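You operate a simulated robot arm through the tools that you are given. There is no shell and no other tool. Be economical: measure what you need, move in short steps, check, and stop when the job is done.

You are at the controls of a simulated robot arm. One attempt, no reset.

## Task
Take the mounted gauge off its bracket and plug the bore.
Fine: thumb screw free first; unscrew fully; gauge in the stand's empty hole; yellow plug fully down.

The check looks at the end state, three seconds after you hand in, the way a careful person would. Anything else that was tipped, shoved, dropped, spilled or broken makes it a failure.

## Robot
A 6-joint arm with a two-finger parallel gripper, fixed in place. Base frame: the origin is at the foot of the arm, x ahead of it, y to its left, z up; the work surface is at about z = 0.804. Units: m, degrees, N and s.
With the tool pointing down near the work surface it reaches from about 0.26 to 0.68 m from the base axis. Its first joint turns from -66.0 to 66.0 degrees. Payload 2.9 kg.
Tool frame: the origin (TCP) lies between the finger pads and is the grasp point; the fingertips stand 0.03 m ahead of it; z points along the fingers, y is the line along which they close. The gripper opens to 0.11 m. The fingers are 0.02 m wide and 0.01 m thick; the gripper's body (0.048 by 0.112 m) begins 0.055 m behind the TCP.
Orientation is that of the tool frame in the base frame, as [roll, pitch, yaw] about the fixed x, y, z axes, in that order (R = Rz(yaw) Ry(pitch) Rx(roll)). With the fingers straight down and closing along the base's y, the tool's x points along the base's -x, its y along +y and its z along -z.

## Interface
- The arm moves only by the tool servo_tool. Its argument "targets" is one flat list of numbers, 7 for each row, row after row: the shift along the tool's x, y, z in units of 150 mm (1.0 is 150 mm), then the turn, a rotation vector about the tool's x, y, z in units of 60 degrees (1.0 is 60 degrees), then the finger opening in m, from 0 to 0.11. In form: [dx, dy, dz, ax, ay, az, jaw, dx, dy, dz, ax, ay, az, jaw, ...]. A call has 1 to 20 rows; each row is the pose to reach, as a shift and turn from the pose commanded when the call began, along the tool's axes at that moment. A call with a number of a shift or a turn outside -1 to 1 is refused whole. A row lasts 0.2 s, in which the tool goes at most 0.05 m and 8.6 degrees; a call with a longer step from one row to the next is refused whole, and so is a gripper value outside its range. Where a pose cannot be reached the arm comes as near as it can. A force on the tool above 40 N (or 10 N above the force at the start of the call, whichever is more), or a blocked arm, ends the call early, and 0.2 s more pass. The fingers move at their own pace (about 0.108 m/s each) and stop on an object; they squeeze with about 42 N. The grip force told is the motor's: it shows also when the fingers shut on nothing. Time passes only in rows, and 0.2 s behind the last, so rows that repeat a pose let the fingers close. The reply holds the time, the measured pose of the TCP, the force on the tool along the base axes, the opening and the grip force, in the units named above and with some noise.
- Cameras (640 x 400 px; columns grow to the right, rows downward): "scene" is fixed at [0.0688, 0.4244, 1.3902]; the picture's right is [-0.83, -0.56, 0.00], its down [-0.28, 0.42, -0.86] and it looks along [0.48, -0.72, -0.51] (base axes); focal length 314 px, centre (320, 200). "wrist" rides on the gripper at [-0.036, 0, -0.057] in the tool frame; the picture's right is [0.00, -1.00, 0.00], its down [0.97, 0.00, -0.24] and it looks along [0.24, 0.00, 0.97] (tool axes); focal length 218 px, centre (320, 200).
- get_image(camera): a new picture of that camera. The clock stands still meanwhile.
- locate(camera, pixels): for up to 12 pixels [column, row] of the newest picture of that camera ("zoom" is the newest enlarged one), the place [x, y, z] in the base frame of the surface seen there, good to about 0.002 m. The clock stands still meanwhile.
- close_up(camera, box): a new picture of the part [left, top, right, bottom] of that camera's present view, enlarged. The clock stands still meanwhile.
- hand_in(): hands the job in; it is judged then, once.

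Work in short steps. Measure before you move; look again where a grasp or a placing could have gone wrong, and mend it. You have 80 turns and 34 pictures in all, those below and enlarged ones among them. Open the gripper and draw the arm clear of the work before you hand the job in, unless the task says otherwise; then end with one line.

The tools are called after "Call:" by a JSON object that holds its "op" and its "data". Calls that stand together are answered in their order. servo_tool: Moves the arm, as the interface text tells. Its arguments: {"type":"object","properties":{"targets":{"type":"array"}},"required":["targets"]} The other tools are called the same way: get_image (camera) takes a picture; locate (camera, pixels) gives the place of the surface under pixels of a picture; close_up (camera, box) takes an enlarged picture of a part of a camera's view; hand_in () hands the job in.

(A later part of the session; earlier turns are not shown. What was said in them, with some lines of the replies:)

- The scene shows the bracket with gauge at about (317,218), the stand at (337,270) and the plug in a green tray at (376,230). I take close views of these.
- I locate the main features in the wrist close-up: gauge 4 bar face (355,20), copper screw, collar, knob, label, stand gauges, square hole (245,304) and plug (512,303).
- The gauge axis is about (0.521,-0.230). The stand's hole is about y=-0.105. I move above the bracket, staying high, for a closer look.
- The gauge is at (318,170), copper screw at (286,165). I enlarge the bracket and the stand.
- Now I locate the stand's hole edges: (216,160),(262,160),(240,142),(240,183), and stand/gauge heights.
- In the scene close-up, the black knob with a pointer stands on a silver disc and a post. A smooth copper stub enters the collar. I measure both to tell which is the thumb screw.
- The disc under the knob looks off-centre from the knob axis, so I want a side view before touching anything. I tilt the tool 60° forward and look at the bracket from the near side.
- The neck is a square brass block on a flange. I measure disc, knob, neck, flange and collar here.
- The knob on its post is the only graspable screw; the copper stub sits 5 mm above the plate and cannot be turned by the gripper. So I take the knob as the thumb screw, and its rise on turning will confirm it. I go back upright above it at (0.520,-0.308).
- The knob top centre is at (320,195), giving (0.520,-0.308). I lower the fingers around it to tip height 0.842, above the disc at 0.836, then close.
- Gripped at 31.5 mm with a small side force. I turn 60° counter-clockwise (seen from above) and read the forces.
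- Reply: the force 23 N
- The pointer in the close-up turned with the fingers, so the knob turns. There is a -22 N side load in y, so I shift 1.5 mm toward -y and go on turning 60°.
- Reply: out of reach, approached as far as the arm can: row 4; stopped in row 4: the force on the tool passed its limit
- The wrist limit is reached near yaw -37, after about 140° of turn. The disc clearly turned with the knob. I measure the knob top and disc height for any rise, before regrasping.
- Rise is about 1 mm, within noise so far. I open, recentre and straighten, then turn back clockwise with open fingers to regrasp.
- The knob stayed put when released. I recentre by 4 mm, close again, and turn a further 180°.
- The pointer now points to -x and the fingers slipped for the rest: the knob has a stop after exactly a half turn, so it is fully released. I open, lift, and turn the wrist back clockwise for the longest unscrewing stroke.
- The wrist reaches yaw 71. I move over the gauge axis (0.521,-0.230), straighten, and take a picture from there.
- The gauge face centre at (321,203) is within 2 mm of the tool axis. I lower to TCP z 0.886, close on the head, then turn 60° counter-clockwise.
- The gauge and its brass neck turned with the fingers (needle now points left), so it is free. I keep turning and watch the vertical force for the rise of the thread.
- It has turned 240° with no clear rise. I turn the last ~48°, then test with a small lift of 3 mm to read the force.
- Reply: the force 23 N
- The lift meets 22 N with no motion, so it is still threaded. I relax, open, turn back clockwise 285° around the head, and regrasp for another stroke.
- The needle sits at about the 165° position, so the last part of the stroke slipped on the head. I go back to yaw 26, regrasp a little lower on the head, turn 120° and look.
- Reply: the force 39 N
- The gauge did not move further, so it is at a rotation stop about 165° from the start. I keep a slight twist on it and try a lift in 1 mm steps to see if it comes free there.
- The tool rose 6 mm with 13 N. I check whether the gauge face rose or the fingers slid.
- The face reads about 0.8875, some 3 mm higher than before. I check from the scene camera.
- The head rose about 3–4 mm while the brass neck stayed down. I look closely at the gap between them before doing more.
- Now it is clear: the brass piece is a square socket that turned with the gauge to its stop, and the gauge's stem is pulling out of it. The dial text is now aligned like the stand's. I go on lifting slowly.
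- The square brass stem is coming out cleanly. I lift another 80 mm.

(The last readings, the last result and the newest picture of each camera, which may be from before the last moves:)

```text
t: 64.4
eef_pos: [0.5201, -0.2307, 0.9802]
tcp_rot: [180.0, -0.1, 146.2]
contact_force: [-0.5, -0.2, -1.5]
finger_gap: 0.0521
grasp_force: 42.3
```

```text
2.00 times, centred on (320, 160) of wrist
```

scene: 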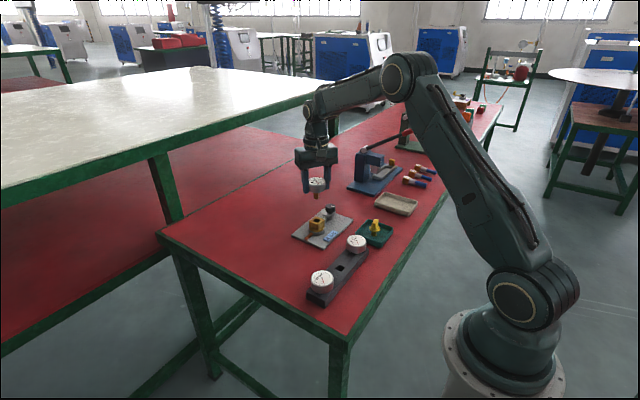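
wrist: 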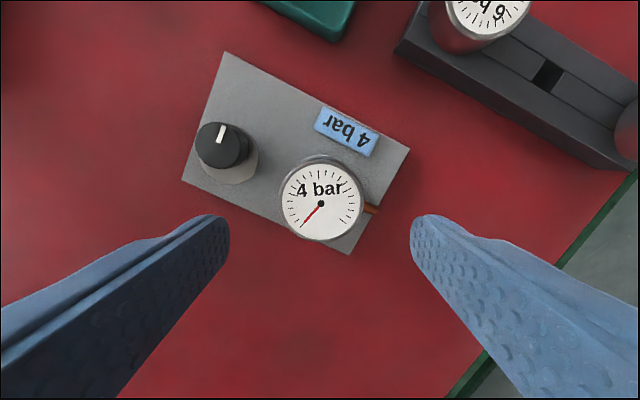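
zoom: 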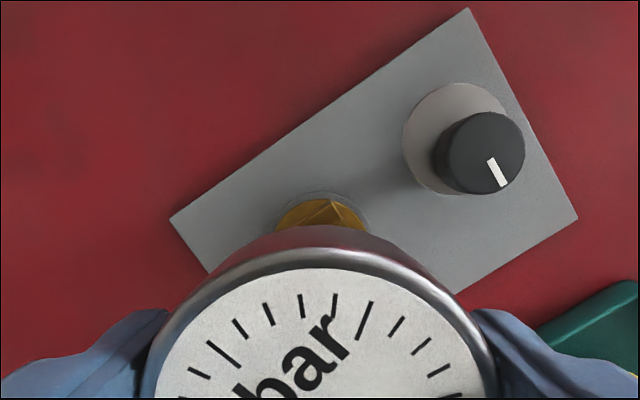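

The gauge is out and held centred in the fingers. I read its face height, then carry it over the stand's hole at (0.366,-0.111) at the same wrist angle, which is the stand-aligned one.

Call:
{"op": "locate", "data": {"camera": "zoom", "pixels": [[320, 380], [220, 350], [430, 340], [370, 380], [320, 275], [317, 215], [480, 150]]}}

Call:
{"op": "servo_tool", "data": {"targets": [0.16, 0.011, 0, 0, 0, 0, 0.04, 0.32, 0.022, 0, 0, 0, 0, 0.04, 0.48, 0.033, 0, 0, 0, 0, 0.04, 0.647, 0.044, 0, 0, 0, 0, 0.04]}}

Call:
{"op": "servo_tool", "data": {"targets": [0.16, 0.011, 0, 0, 0, 0, 0.04, 0.32, 0.022, 0, 0, 0, 0, 0.04, 0.48, 0.033, 0, 0, 0, 0, 0.04, 0.647, 0.044, 0, 0, 0, 0, 0.04, 0.647, 0.044, 0, 0, 0, 0, 0.04]}}

Call:
{"op": "close_up", "data": {"camera": "scene", "box": [290, 210, 390, 310]}}

```text
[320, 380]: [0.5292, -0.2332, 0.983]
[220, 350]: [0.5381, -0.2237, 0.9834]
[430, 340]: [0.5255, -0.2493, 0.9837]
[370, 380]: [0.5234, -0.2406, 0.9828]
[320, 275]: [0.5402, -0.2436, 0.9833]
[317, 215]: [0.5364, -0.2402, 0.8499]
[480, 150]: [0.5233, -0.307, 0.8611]
```

```text
t: 65.4
eef_pos: [0.4443, -0.1711, 0.9806]
tcp_rot: [180.0, 0.0, 146.2]
contact_force: [-0.1, 0.4, -2.1]
finger_gap: 0.0524
grasp_force: 41.6
```

```text
t: 66.6
eef_pos: [0.3655, -0.1106, 0.9825]
tcp_rot: [179.9, -0.2, 146.3]
contact_force: [0.6, -0.2, -0.7]
finger_gap: 0.0525
grasp_force: 41.9
```

```text
4.00 times, centred on (340, 260) of scene
```

zoom: 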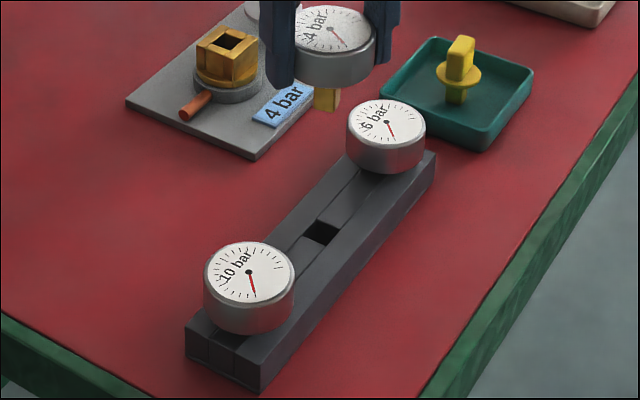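

The gauge hangs above the stand, needle and text aligned like its neighbours. I record socket and plug positions here, then lower to TCP z 0.862, slowly at the end.

Call:
{"op": "locate", "data": {"camera": "zoom", "pixels": [[198, 45], [255, 43], [222, 58], [227, 28], [226, 42], [461, 42], [458, 75], [440, 72], [478, 74], [456, 98], [325, 232], [318, 60]]}}

Call:
{"op": "servo_tool", "data": {"targets": [0.003, 0, 0.15, 0, 0, 0, 0.04, 0.003, 0, 0.3, 0, 0, 0, 0.04, 0.003, 0, 0.4, 0, 0, 0, 0.04, 0.003, 0, 0.5, 0, 0, 0, 0.04, 0.003, 0, 0.56, 0, 0, 0, 0.04, 0.003, 0, 0.62, 0, 0, 0, 0.04, 0.003, 0, 0.67, 0, 0, 0, 0.04, 0.003, 0, 0.71, 0, 0, 0, 0.04, 0.003, 0, 0.75, 0, 0, 0, 0.04, 0.003, 0, 0.775, 0, 0, 0, 0.04, 0.003, 0, 0.8, 0, 0, 0, 0.04, 0.003, 0, 0.8, 0, 0, 0, 0.04]}}

```text
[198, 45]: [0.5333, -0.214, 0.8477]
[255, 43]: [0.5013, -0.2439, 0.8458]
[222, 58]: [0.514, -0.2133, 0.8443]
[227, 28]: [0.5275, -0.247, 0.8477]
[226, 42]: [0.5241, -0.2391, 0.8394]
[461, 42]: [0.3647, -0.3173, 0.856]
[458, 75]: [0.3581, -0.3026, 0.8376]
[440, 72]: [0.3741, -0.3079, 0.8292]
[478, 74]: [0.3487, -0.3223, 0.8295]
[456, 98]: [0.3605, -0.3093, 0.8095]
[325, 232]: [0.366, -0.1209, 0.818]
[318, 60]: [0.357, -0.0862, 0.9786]
```

```text
t: 69.2
eef_pos: [0.3661, -0.1123, 0.8617]
tcp_rot: [-179.9, 0.2, 146.2]
contact_force: [1.1, 0.1, 36.0]
finger_gap: 0.0521
grasp_force: 42.2
```

There is a 36 N upward force at z 0.8617, so it touches something. I look before releasing.

Call:
{"op": "close_up", "data": {"camera": "scene", "box": [305, 225, 385, 305]}}

Call:
{"op": "locate", "data": {"camera": "zoom", "pixels": [[310, 190], [300, 185], [320, 200], [400, 100], [180, 290], [310, 260]]}}

```text
5.00 times, centred on (345, 265) of scene
```

zoom: 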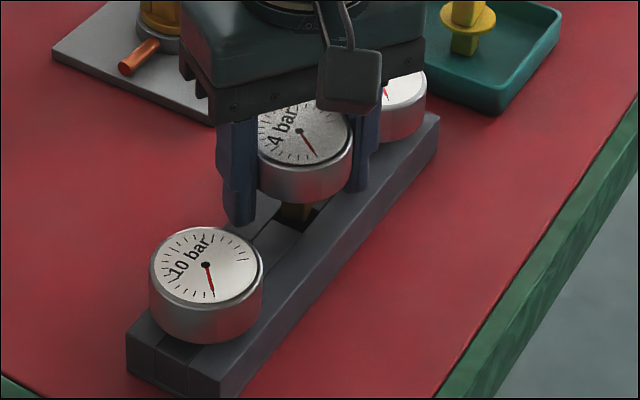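

```text
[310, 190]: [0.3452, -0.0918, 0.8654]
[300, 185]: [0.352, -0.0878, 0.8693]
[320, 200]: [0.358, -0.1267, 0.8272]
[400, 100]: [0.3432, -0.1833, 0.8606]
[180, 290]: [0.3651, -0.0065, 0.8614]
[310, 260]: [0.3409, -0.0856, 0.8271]
```

The gauge did not enter: the stem (zoom (290,215)) rests on the stand beside the hole (dark at (312,215)), and the fingers slid down. I measure face, stem and hole here.

Call:
{"op": "locate", "data": {"camera": "zoom", "pixels": [[299, 132], [285, 150], [270, 125], [290, 215], [282, 222], [303, 215], [312, 212], [320, 206], [308, 226], [290, 230], [300, 232], [278, 205]]}}

```text
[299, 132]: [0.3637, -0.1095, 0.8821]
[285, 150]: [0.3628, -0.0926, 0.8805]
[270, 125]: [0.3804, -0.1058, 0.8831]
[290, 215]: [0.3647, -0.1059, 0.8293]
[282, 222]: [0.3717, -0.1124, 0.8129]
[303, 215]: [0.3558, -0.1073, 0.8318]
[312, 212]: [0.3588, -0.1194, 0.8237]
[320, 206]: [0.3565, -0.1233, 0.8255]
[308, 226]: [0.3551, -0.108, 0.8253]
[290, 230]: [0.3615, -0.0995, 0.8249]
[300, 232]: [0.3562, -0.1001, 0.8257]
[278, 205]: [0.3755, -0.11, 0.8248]
```

The stem is on the stand top (face at 0.882). Readings put the hole centre at about (0.365,-0.1113) and the gauge at (0.3637,-0.1095). I lift 3 mm, shift (+1.3,-2) mm, and press 3 mm down again to feel for entry.

Call:
{"op": "servo_tool", "data": {"targets": [0, 0, -0.01, 0, 0, 0, 0.04, 0, 0, -0.02, 0, 0, 0, 0.04, 0, 0, -0.02, 0, 0, 0, 0.04]}}

Call:
{"op": "servo_tool", "data": {"targets": [-0.0146, -0.0063, 0, 0, 0, 0, 0.04, -0.0146, -0.0063, 0, 0, 0, 0, 0.04, -0.0146, -0.0063, 0.01, 0, 0, 0, 0.04, -0.0146, -0.0063, 0.02, 0, 0, 0, 0.04, -0.0146, -0.0063, 0.02, 0, 0, 0, 0.04]}}

```text
t: 70.0
eef_pos: [0.3632, -0.1101, 0.8622]
tcp_rot: [-179.9, -0.5, 146.3]
contact_force: [-0.6, 0.4, -2.3]
finger_gap: 0.0522
grasp_force: 42.2
```

```text
t: 71.2
eef_pos: [0.3667, -0.1123, 0.863]
tcp_rot: [180.0, -0.1, 146.2]
contact_force: [-10.5, 3.1, 35.0]
finger_gap: 0.0524
grasp_force: 42.0
```

Still blocked. I lift 10 mm and take one strongly enlarged view of the stem tip over the hole.

Call:
{"op": "servo_tool", "data": {"targets": [0, 0, -0.03, 0, 0, 0, 0.04, 0, 0, -0.067, 0, 0, 0, 0.04, 0, 0, -0.067, 0, 0, 0, 0.04]}}

Call:
{"op": "close_up", "data": {"camera": "scene", "box": [322, 240, 362, 280]}}

Call:
{"op": "locate", "data": {"camera": "zoom", "pixels": [[270, 100], [230, 110], [300, 90], [300, 200], [320, 215], [290, 220], [340, 210], [300, 240], [350, 230], [330, 250], [280, 240], [360, 210]]}}

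```text
t: 72.0
eef_pos: [0.3671, -0.1135, 0.8713]
tcp_rot: [-180.0, -0.2, 146.2]
contact_force: [-0.6, -0.4, -2.1]
finger_gap: 0.0522
grasp_force: 41.7
```

```text
10.00 times, centred on (342, 260) of scene
```

zoom: 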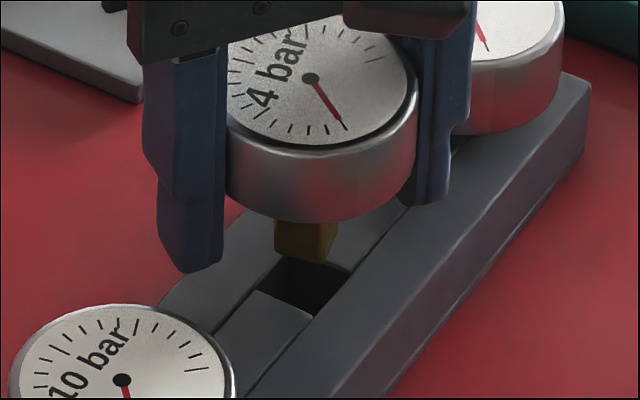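

```text
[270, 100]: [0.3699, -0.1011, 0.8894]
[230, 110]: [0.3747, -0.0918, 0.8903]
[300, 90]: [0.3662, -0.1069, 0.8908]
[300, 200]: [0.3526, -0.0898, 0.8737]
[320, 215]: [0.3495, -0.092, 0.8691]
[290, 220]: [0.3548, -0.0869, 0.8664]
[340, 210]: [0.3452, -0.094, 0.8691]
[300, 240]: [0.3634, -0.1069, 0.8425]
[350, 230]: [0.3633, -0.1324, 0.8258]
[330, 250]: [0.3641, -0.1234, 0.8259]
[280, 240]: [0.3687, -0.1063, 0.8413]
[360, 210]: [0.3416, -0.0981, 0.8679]
```

Here the stem looks turned about 10–15° counter-clockwise from the stand (text slopes 45° versus 38° for "10 bar"), and the hole is only a little larger. I measure hole corners and stem edges.

Call:
{"op": "locate", "data": {"camera": "zoom", "pixels": [[255, 292], [308, 322], [318, 312], [356, 268], [250, 284], [277, 250], [319, 256], [322, 240], [327, 245], [335, 232], [280, 285], [285, 330]]}}

```text
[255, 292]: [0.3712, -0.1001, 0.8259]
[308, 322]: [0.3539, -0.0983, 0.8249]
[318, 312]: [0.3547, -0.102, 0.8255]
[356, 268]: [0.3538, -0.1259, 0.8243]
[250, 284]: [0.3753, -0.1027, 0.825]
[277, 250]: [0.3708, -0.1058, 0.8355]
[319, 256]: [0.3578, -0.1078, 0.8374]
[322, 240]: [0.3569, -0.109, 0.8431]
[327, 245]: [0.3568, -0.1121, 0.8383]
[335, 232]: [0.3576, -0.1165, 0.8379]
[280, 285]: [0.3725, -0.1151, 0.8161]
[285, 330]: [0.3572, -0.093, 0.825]
```

The stem is 14 mm square, turned 11° counter-clockwise, centred near (0.3652,-0.114); the hole is 17.5 mm, centred near (0.365,-0.111). I turn 11° clockwise, shift 3 mm toward +y, and lower 10 mm.

Call:
{"op": "servo_tool", "data": {"targets": [0.012, 0.016, 0, 0, 0, 0.09, 0.04, 0.012, 0.016, 0, 0, 0, 0.183, 0.04, 0.012, 0.016, 0, 0, 0, 0.183, 0.04]}}

Call:
{"op": "servo_tool", "data": {"targets": [0, 0, 0.02, 0, 0, 0, 0.04, 0, 0, 0.04, 0, 0, 0, 0.04, 0, 0, 0.055, 0, 0, 0, 0.04, 0, 0, 0.067, 0, 0, 0, 0.04, 0, 0, 0.067, 0, 0, 0, 0.04]}}

```text
t: 72.8
eef_pos: [0.3673, -0.1101, 0.872]
tcp_rot: [180.0, -0.2, 135.2]
contact_force: [0.3, 0.6, -1.5]
finger_gap: 0.0524
grasp_force: 41.6
```

```text
t: 74.0
eef_pos: [0.3668, -0.1098, 0.8603]
tcp_rot: [179.9, -0.1, 135.2]
contact_force: [-0.2, 0.1, -1.8]
finger_gap: 0.0525
grasp_force: 42.0
```

No contact force at z 0.860: the stem is in the hole. I lower 1.5 mm more, then open only to 58 mm so the fingers guide the head as it settles.

Call:
{"op": "servo_tool", "data": {"targets": [0, 0, 0.01, 0, 0, 0, 0.04, 0, 0, 0.01, 0, 0, 0, 0.055, 0, 0, 0.01, 0, 0, 0, 0.057, 0, 0, 0.01, 0, 0, 0, 0.058, 0, 0, 0.01, 0, 0, 0, 0.058]}}

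Call:
{"op": "close_up", "data": {"camera": "scene", "box": [300, 220, 400, 300]}}

Call:
{"op": "locate", "data": {"camera": "zoom", "pixels": [[230, 160], [250, 165], [240, 145], [220, 170], [250, 150], [245, 190], [130, 255], [365, 90], [260, 180], [235, 175]]}}

```text
t: 75.2
eef_pos: [0.3691, -0.1102, 0.86]
tcp_rot: [-180.0, -0.1, 135.2]
contact_force: [0.6, 0.4, 0.3]
finger_gap: 0.0579
grasp_force: 0.0
```

```text
5.00 times, centred on (350, 260) of scene
```

zoom: 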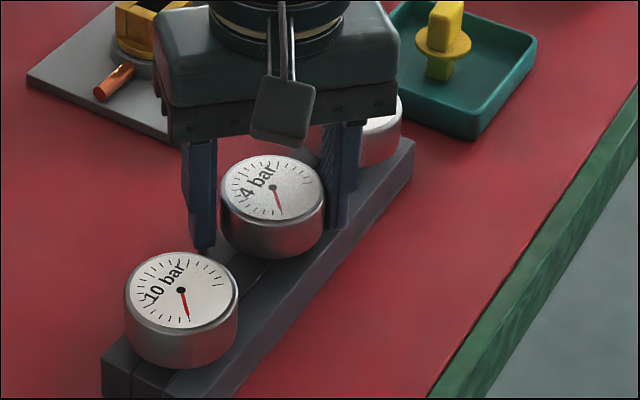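

```text
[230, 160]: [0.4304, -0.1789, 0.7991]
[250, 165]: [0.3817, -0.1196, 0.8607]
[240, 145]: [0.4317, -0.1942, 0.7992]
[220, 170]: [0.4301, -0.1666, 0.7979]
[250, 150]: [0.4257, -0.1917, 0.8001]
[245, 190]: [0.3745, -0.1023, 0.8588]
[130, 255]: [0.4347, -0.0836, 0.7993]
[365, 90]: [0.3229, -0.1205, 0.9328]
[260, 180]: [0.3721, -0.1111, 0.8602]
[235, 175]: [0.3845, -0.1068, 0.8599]
```

The 4 bar gauge is seated, face at 0.860 like its neighbours. I open wider, lift straight, then go over the plug at (0.365,-0.317) and turn to yaw 90 (fingers closing along x).

Call:
{"op": "servo_tool", "data": {"targets": [0, 0, 0, 0, 0, 0, 0.068, 0, 0, -0.05, 0, 0, 0, 0.068, 0, 0, -0.15, 0, 0, 0, 0.068, 0, 0, -0.3, 0, 0, 0, 0.068, 0, 0, -0.5, 0, 0, 0, 0.068, 0, 0, -0.66, 0, 0, 0, 0.068]}}

Call:
{"op": "servo_tool", "data": {"targets": [-0.16, -0.166, 0, 0, 0, 0.125, 0.06, -0.32, -0.332, 0, 0, 0, 0.25, 0.06, -0.48, -0.497, 0, 0, 0, 0.375, 0.06, -0.64, -0.663, 0, 0, 0, 0.5, 0.06, -0.8, -0.83, 0, 0, 0, 0.625, 0.06, -0.958, -0.993, 0, 0, 0, 0.753, 0.06, -0.958, -0.993, 0, 0, 0, 0.753, 0.06]}}

Call:
{"op": "get_image", "data": {"camera": "wrist"}}

```text
t: 76.6
eef_pos: [0.3677, -0.1107, 0.9583]
tcp_rot: [179.9, -0.2, 135.2]
contact_force: [0.4, 0.1, 0.8]
finger_gap: 0.0679
grasp_force: 0.0
```

```text
t: 78.2
eef_pos: [0.3632, -0.319, 0.9582]
tcp_rot: [-179.9, 0.0, 89.9]
contact_force: [0.2, 0.7, 0.3]
finger_gap: 0.0602
grasp_force: 0.0
```

```text
2 pictures are left
```

wrist: 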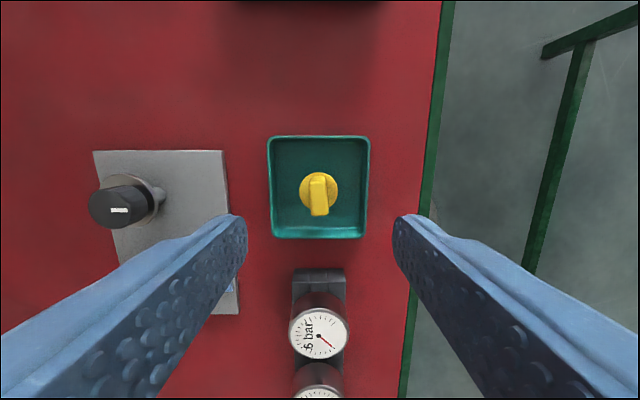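

The plug's tab is at (318,195), long along y and thin along x, so closing along x suits it. I measure the tab edges and flange.

Call:
{"op": "locate", "data": {"camera": "wrist", "pixels": [[318, 212], [312, 205], [325, 205], [318, 200], [316, 185], [318, 177], [303, 190], [335, 188], [312, 213], [325, 213], [330, 200], [300, 225]]}}

```text
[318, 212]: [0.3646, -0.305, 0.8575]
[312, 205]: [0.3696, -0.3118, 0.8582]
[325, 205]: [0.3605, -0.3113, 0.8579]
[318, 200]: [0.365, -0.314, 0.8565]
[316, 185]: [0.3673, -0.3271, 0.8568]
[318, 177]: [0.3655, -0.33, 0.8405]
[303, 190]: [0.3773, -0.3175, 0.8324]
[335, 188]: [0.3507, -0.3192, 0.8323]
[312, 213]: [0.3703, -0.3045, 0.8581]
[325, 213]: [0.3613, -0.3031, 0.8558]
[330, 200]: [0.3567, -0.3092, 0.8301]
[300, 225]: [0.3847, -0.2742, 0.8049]
```

The tab top is x 0.360–0.370, y -0.303 to -0.328, with the flange at 0.832. I centre on (0.365,-0.316), lower to TCP 0.866, and close.

Call:
{"op": "servo_tool", "data": {"targets": [0.02, 0.012, 0.15, 0, 0, 0, 0.05, 0.02, 0.012, 0.3, 0, 0, 0, 0.04, 0.02, 0.012, 0.45, 0, 0, 0, 0.04, 0.02, 0.012, 0.55, 0, 0, 0, 0.04, 0.02, 0.012, 0.615, 0, 0, 0, 0.04, 0.02, 0.012, 0.615, 0, 0, 0, 0.005, 0.02, 0.012, 0.615, 0, 0, 0, 0.005, 0.02, 0.012, 0.615, 0, 0, 0, 0.005]}}

Call:
{"op": "servo_tool", "data": {"targets": [0, 0, -0.1, 0, 0, 0, 0.005, 0, 0, -0.3, 0, 0, 0, 0.005, 0, 0, -0.5, 0, 0, 0, 0.005, 0, 0, -0.65, 0, 0, 0, 0.005]}}

```text
t: 80.0
eef_pos: [0.3675, -0.314, 0.8672]
tcp_rot: [-179.8, -0.1, 90.1]
contact_force: [-0.2, -0.4, 0.5]
finger_gap: 0.0126
grasp_force: 42.3
```

```text
t: 81.0
eef_pos: [0.3669, -0.3144, 0.9642]
tcp_rot: [-179.9, -0.1, 90.0]
contact_force: [-0.3, -0.6, -0.4]
finger_gap: 0.0124
grasp_force: 41.6
```

The plug is held (12.5 mm) and lifted. I carry it to (0.521,-0.163), beside the socket, turning 11° counter-clockwise, to view the empty socket with the wrist camera.

Call:
{"op": "servo_tool", "data": {"targets": [0.17, 0.17, 0, 0, 0, 0, 0.005, 0.34, 0.34, 0, 0, 0, 0, 0.005, 0.503, 0.513, 0, 0, 0, 0, 0.005]}}

Call:
{"op": "servo_tool", "data": {"targets": [0.17, 0.17, 0, 0, 0, -0.06, 0.005, 0.34, 0.34, 0, 0, 0, -0.12, 0.005, 0.503, 0.513, 0, 0, 0, -0.183, 0.005, 0.503, 0.513, 0, 0, 0, -0.183, 0.005]}}

Call:
{"op": "close_up", "data": {"camera": "wrist", "box": [256, 40, 384, 240]}}

```text
t: 81.8
eef_pos: [0.4446, -0.2374, 0.9622]
tcp_rot: [-179.9, 0.1, 90.0]
contact_force: [0.4, 0.7, 0.1]
finger_gap: 0.0123
grasp_force: 41.8
```

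```text
t: 82.8
eef_pos: [0.5213, -0.1626, 0.9618]
tcp_rot: [-179.9, -0.1, 101.0]
contact_force: [-0.6, 0.5, -0.8]
finger_gap: 0.0124
grasp_force: 42.2
```

```text
2.00 times, centred on (320, 140) of wrist
```

zoom: 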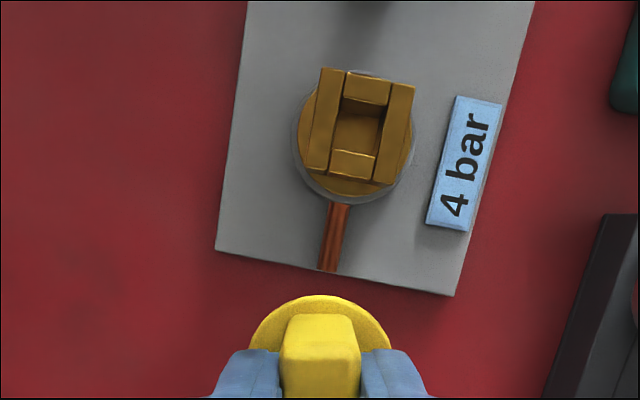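

The empty socket is clear at zoom (360,130); its bars lean about 9° here, so it is nearly square to the plate. I measure its edges.

Call:
{"op": "locate", "data": {"camera": "zoom", "pixels": [[333, 80], [318, 160], [402, 95], [387, 170], [367, 88], [352, 165], [358, 130], [322, 75], [345, 150], [382, 150], [318, 350], [320, 310]]}}

```text
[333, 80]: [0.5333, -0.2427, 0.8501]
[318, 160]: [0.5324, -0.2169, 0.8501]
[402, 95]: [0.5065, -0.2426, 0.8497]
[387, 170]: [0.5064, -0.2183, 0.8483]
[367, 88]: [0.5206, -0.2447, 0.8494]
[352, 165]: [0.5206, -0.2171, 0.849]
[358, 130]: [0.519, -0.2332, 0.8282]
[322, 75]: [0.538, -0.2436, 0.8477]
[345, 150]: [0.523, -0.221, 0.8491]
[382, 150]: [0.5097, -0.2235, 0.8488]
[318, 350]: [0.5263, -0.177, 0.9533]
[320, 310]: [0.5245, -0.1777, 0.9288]
```

The socket is square to the base axes (within 1–2°), centre (0.520,-0.231), top 0.849. The plug sits about 2 mm back in the fingers, so I go to TCP (0.520,-0.2286) at yaw 91 and lower to just above.

Call:
{"op": "servo_tool", "data": {"targets": [-0.15, -0.03, 0, 0, 0, 0.06, 0.005, -0.3, -0.06, 0, 0, 0, 0.12, 0.005, -0.43, -0.093, 0, 0, 0, 0.167, 0.005, -0.43, -0.093, 0.15, 0, 0, 0.167, 0.005, -0.43, -0.093, 0.31, 0, 0, 0.167, 0.005, -0.43, -0.093, 0.31, 0, 0, 0.167, 0.005]}}

Call:
{"op": "servo_tool", "data": {"targets": [0, 0, 0.02, 0, 0, 0, 0.005, 0, 0, 0.04, 0, 0, 0, 0.005, 0, 0, 0.055, 0, 0, 0, 0.005, 0, 0, 0.055, 0, 0, 0, 0.005]}}

```text
t: 84.2
eef_pos: [0.5196, -0.2287, 0.9161]
tcp_rot: [-179.8, 0.0, 90.9]
contact_force: [-0.7, -0.1, -0.1]
finger_gap: 0.0123
grasp_force: 41.7
```

```text
t: 85.2
eef_pos: [0.5188, -0.2297, 0.9086]
tcp_rot: [-180.0, -0.1, 90.9]
contact_force: [0.2, 0.4, -0.3]
finger_gap: 0.0125
grasp_force: 41.5
```

No contact yet at 0.908. I lower in 1 mm rows a further 8 mm and read the force.

Call:
{"op": "servo_tool", "data": {"targets": [0, 0, 0.01, 0, 0, 0, 0.005, 0, 0, 0.02, 0, 0, 0, 0.005, 0, 0, 0.03, 0, 0, 0, 0.005, 0, 0, 0.04, 0, 0, 0, 0.005, 0, 0, 0.053, 0, 0, 0, 0.005, 0, 0, 0.053, 0, 0, 0, 0.005]}}

```text
t: 86.6
eef_pos: [0.5185, -0.2293, 0.9001]
tcp_rot: [-179.9, -0.2, 91.0]
contact_force: [-0.3, -0.5, -1.1]
finger_gap: 0.0125
grasp_force: 42.3
```

Still free at 0.900. I continue down in small steps.

Call:
{"op": "servo_tool", "data": {"targets": [0, 0, 0.01, 0, 0, 0, 0.005, 0, 0, 0.02, 0, 0, 0, 0.005, 0, 0, 0.03, 0, 0, 0, 0.005, 0, 0, 0.04, 0, 0, 0, 0.005, 0, 0, 0.04, 0, 0, 0, 0.005]}}

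Call:
{"op": "servo_tool", "data": {"targets": [0, 0, 0.01, 0, 0, 0, 0.005, 0, 0, 0.02, 0, 0, 0, 0.005, 0, 0, 0.03, 0, 0, 0, 0.005, 0, 0, 0.04, 0, 0, 0, 0.005, 0, 0, 0.04, 0, 0, 0, 0.005]}}

```text
t: 87.8
eef_pos: [0.5186, -0.2281, 0.8951]
tcp_rot: [-179.8, 0.0, 90.9]
contact_force: [-0.6, 0.1, -0.2]
finger_gap: 0.0123
grasp_force: 42.2
```

```text
t: 89.0
eef_pos: [0.5189, -0.2281, 0.8876]
tcp_rot: [-179.9, 0.0, 90.9]
contact_force: [-0.1, 0.2, 0.2]
finger_gap: 0.0127
grasp_force: 42.1
```

The stem is well inside the socket with no force. I press on until the flange seats.

Call:
{"op": "servo_tool", "data": {"targets": [0, 0, 0.007, 0, 0, 0, 0.005, 0, 0, 0.014, 0, 0, 0, 0.005, 0, 0, 0.021, 0, 0, 0, 0.005, 0, 0, 0.028, 0, 0, 0, 0.005, 0, 0, 0.028, 0, 0, 0, 0.005]}}

Call:
{"op": "servo_tool", "data": {"targets": [0, 0, 0.007, 0, 0, 0, 0.005, 0, 0, 0.014, 0, 0, 0, 0.005, 0, 0, 0.021, 0, 0, 0, 0.005, 0, 0, 0.021, 0, 0, 0, 0.005]}}

```text
t: 90.2
eef_pos: [0.5204, -0.2283, 0.8871]
tcp_rot: [179.7, 0.1, 91.0]
contact_force: [-11.0, 2.6, 36.2]
finger_gap: 0.0124
grasp_force: 42.2
```

```text
t: 91.2
eef_pos: [0.5211, -0.2289, 0.8847]
tcp_rot: [179.8, 0.0, 91.0]
contact_force: [-6.1, 1.9, 37.0]
finger_gap: 0.0127
grasp_force: 42.2
```

Contact force 37 N at the predicted seating height: the flange is down. I open, lift, draw clear, and take the last picture.

Call:
{"op": "servo_tool", "data": {"targets": [0, 0, 0, 0, 0, 0, 0.035, 0, 0, 0, 0, 0, 0, 0.035, 0, 0, -0.05, 0, 0, 0, 0.035, 0, 0, -0.2, 0, 0, 0, 0.04, 0, 0, -0.5, 0, 0, 0, 0.05, 0, 0, -0.8, 0, 0, 0, 0.05, -0.3, 0, -0.9, 0, 0, 0, 0.05, -0.6, 0, -1.0, 0, 0, 0, 0.05, -0.6, 0, -1.0, 0, 0, 0, 0.05]}}

Call:
{"op": "close_up", "data": {"camera": "scene", "box": [285, 190, 405, 310]}}

Call:
{"op": "locate", "data": {"camera": "zoom", "pixels": [[212, 70], [208, 88], [190, 95], [225, 95], [205, 105], [258, 65], [250, 185], [300, 180], [350, 170], [180, 290], [205, 75]]}}

```text
t: 93.2
eef_pos: [0.5196, -0.3189, 1.0297]
tcp_rot: [-179.9, -0.2, 91.1]
contact_force: [-0.6, 0.7, -0.2]
finger_gap: 0.0501
grasp_force: 0.0
```

```text
3.33 times, centred on (345, 250) of scene
```

zoom: 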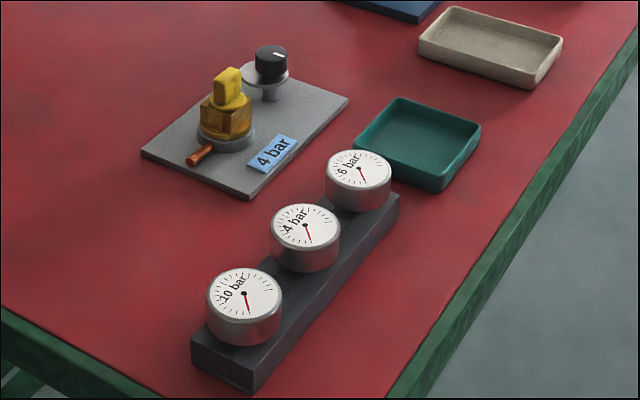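

```text
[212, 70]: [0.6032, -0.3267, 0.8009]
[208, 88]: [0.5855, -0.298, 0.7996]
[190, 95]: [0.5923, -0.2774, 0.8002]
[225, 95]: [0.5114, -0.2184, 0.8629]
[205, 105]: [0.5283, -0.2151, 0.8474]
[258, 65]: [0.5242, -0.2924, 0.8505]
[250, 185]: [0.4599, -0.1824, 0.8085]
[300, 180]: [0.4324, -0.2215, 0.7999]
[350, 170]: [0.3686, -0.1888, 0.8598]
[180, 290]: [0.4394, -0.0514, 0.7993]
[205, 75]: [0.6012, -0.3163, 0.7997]
```

The plug sits in the socket and the gauges line up. I check flange and tab heights for full seating.

Call:
{"op": "locate", "data": {"camera": "zoom", "pixels": [[232, 72], [228, 72], [236, 75], [212, 100], [228, 107], [246, 100], [228, 104], [215, 104], [240, 106], [222, 118], [240, 118], [208, 103]]}}

```text
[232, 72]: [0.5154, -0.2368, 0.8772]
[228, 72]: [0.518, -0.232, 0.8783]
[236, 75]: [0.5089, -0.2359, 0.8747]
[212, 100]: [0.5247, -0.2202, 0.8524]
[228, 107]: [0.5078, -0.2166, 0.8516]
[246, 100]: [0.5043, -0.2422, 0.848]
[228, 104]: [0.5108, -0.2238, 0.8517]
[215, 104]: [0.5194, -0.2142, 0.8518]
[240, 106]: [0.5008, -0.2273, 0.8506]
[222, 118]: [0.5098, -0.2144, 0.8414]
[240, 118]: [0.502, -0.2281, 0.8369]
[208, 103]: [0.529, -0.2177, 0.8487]
```

The flange top reads 0.852 all round, directly on the socket top at 0.849, so the plug is fully down and level. The arm is clear and the gripper open, so I hand in.

Call:
{"op": "hand_in", "data": {}}

```text
The job is handed in.
```

I handed the job in with the 4 bar gauge in the stand's empty hole, level with its neighbours, and the yellow plug seated in the bore with its flange on the socket. I took the black knob as the thumb screw and turned it half a turn to its stop. The gauge then turned about 165° to its own stop before it lifted out. On the first try at the stand, the gauge's stem pressed on the stand top with about 36 N before I turned it and it went in. It then dropped the last 20 mm or so into the hole, with the fingers as a guide.
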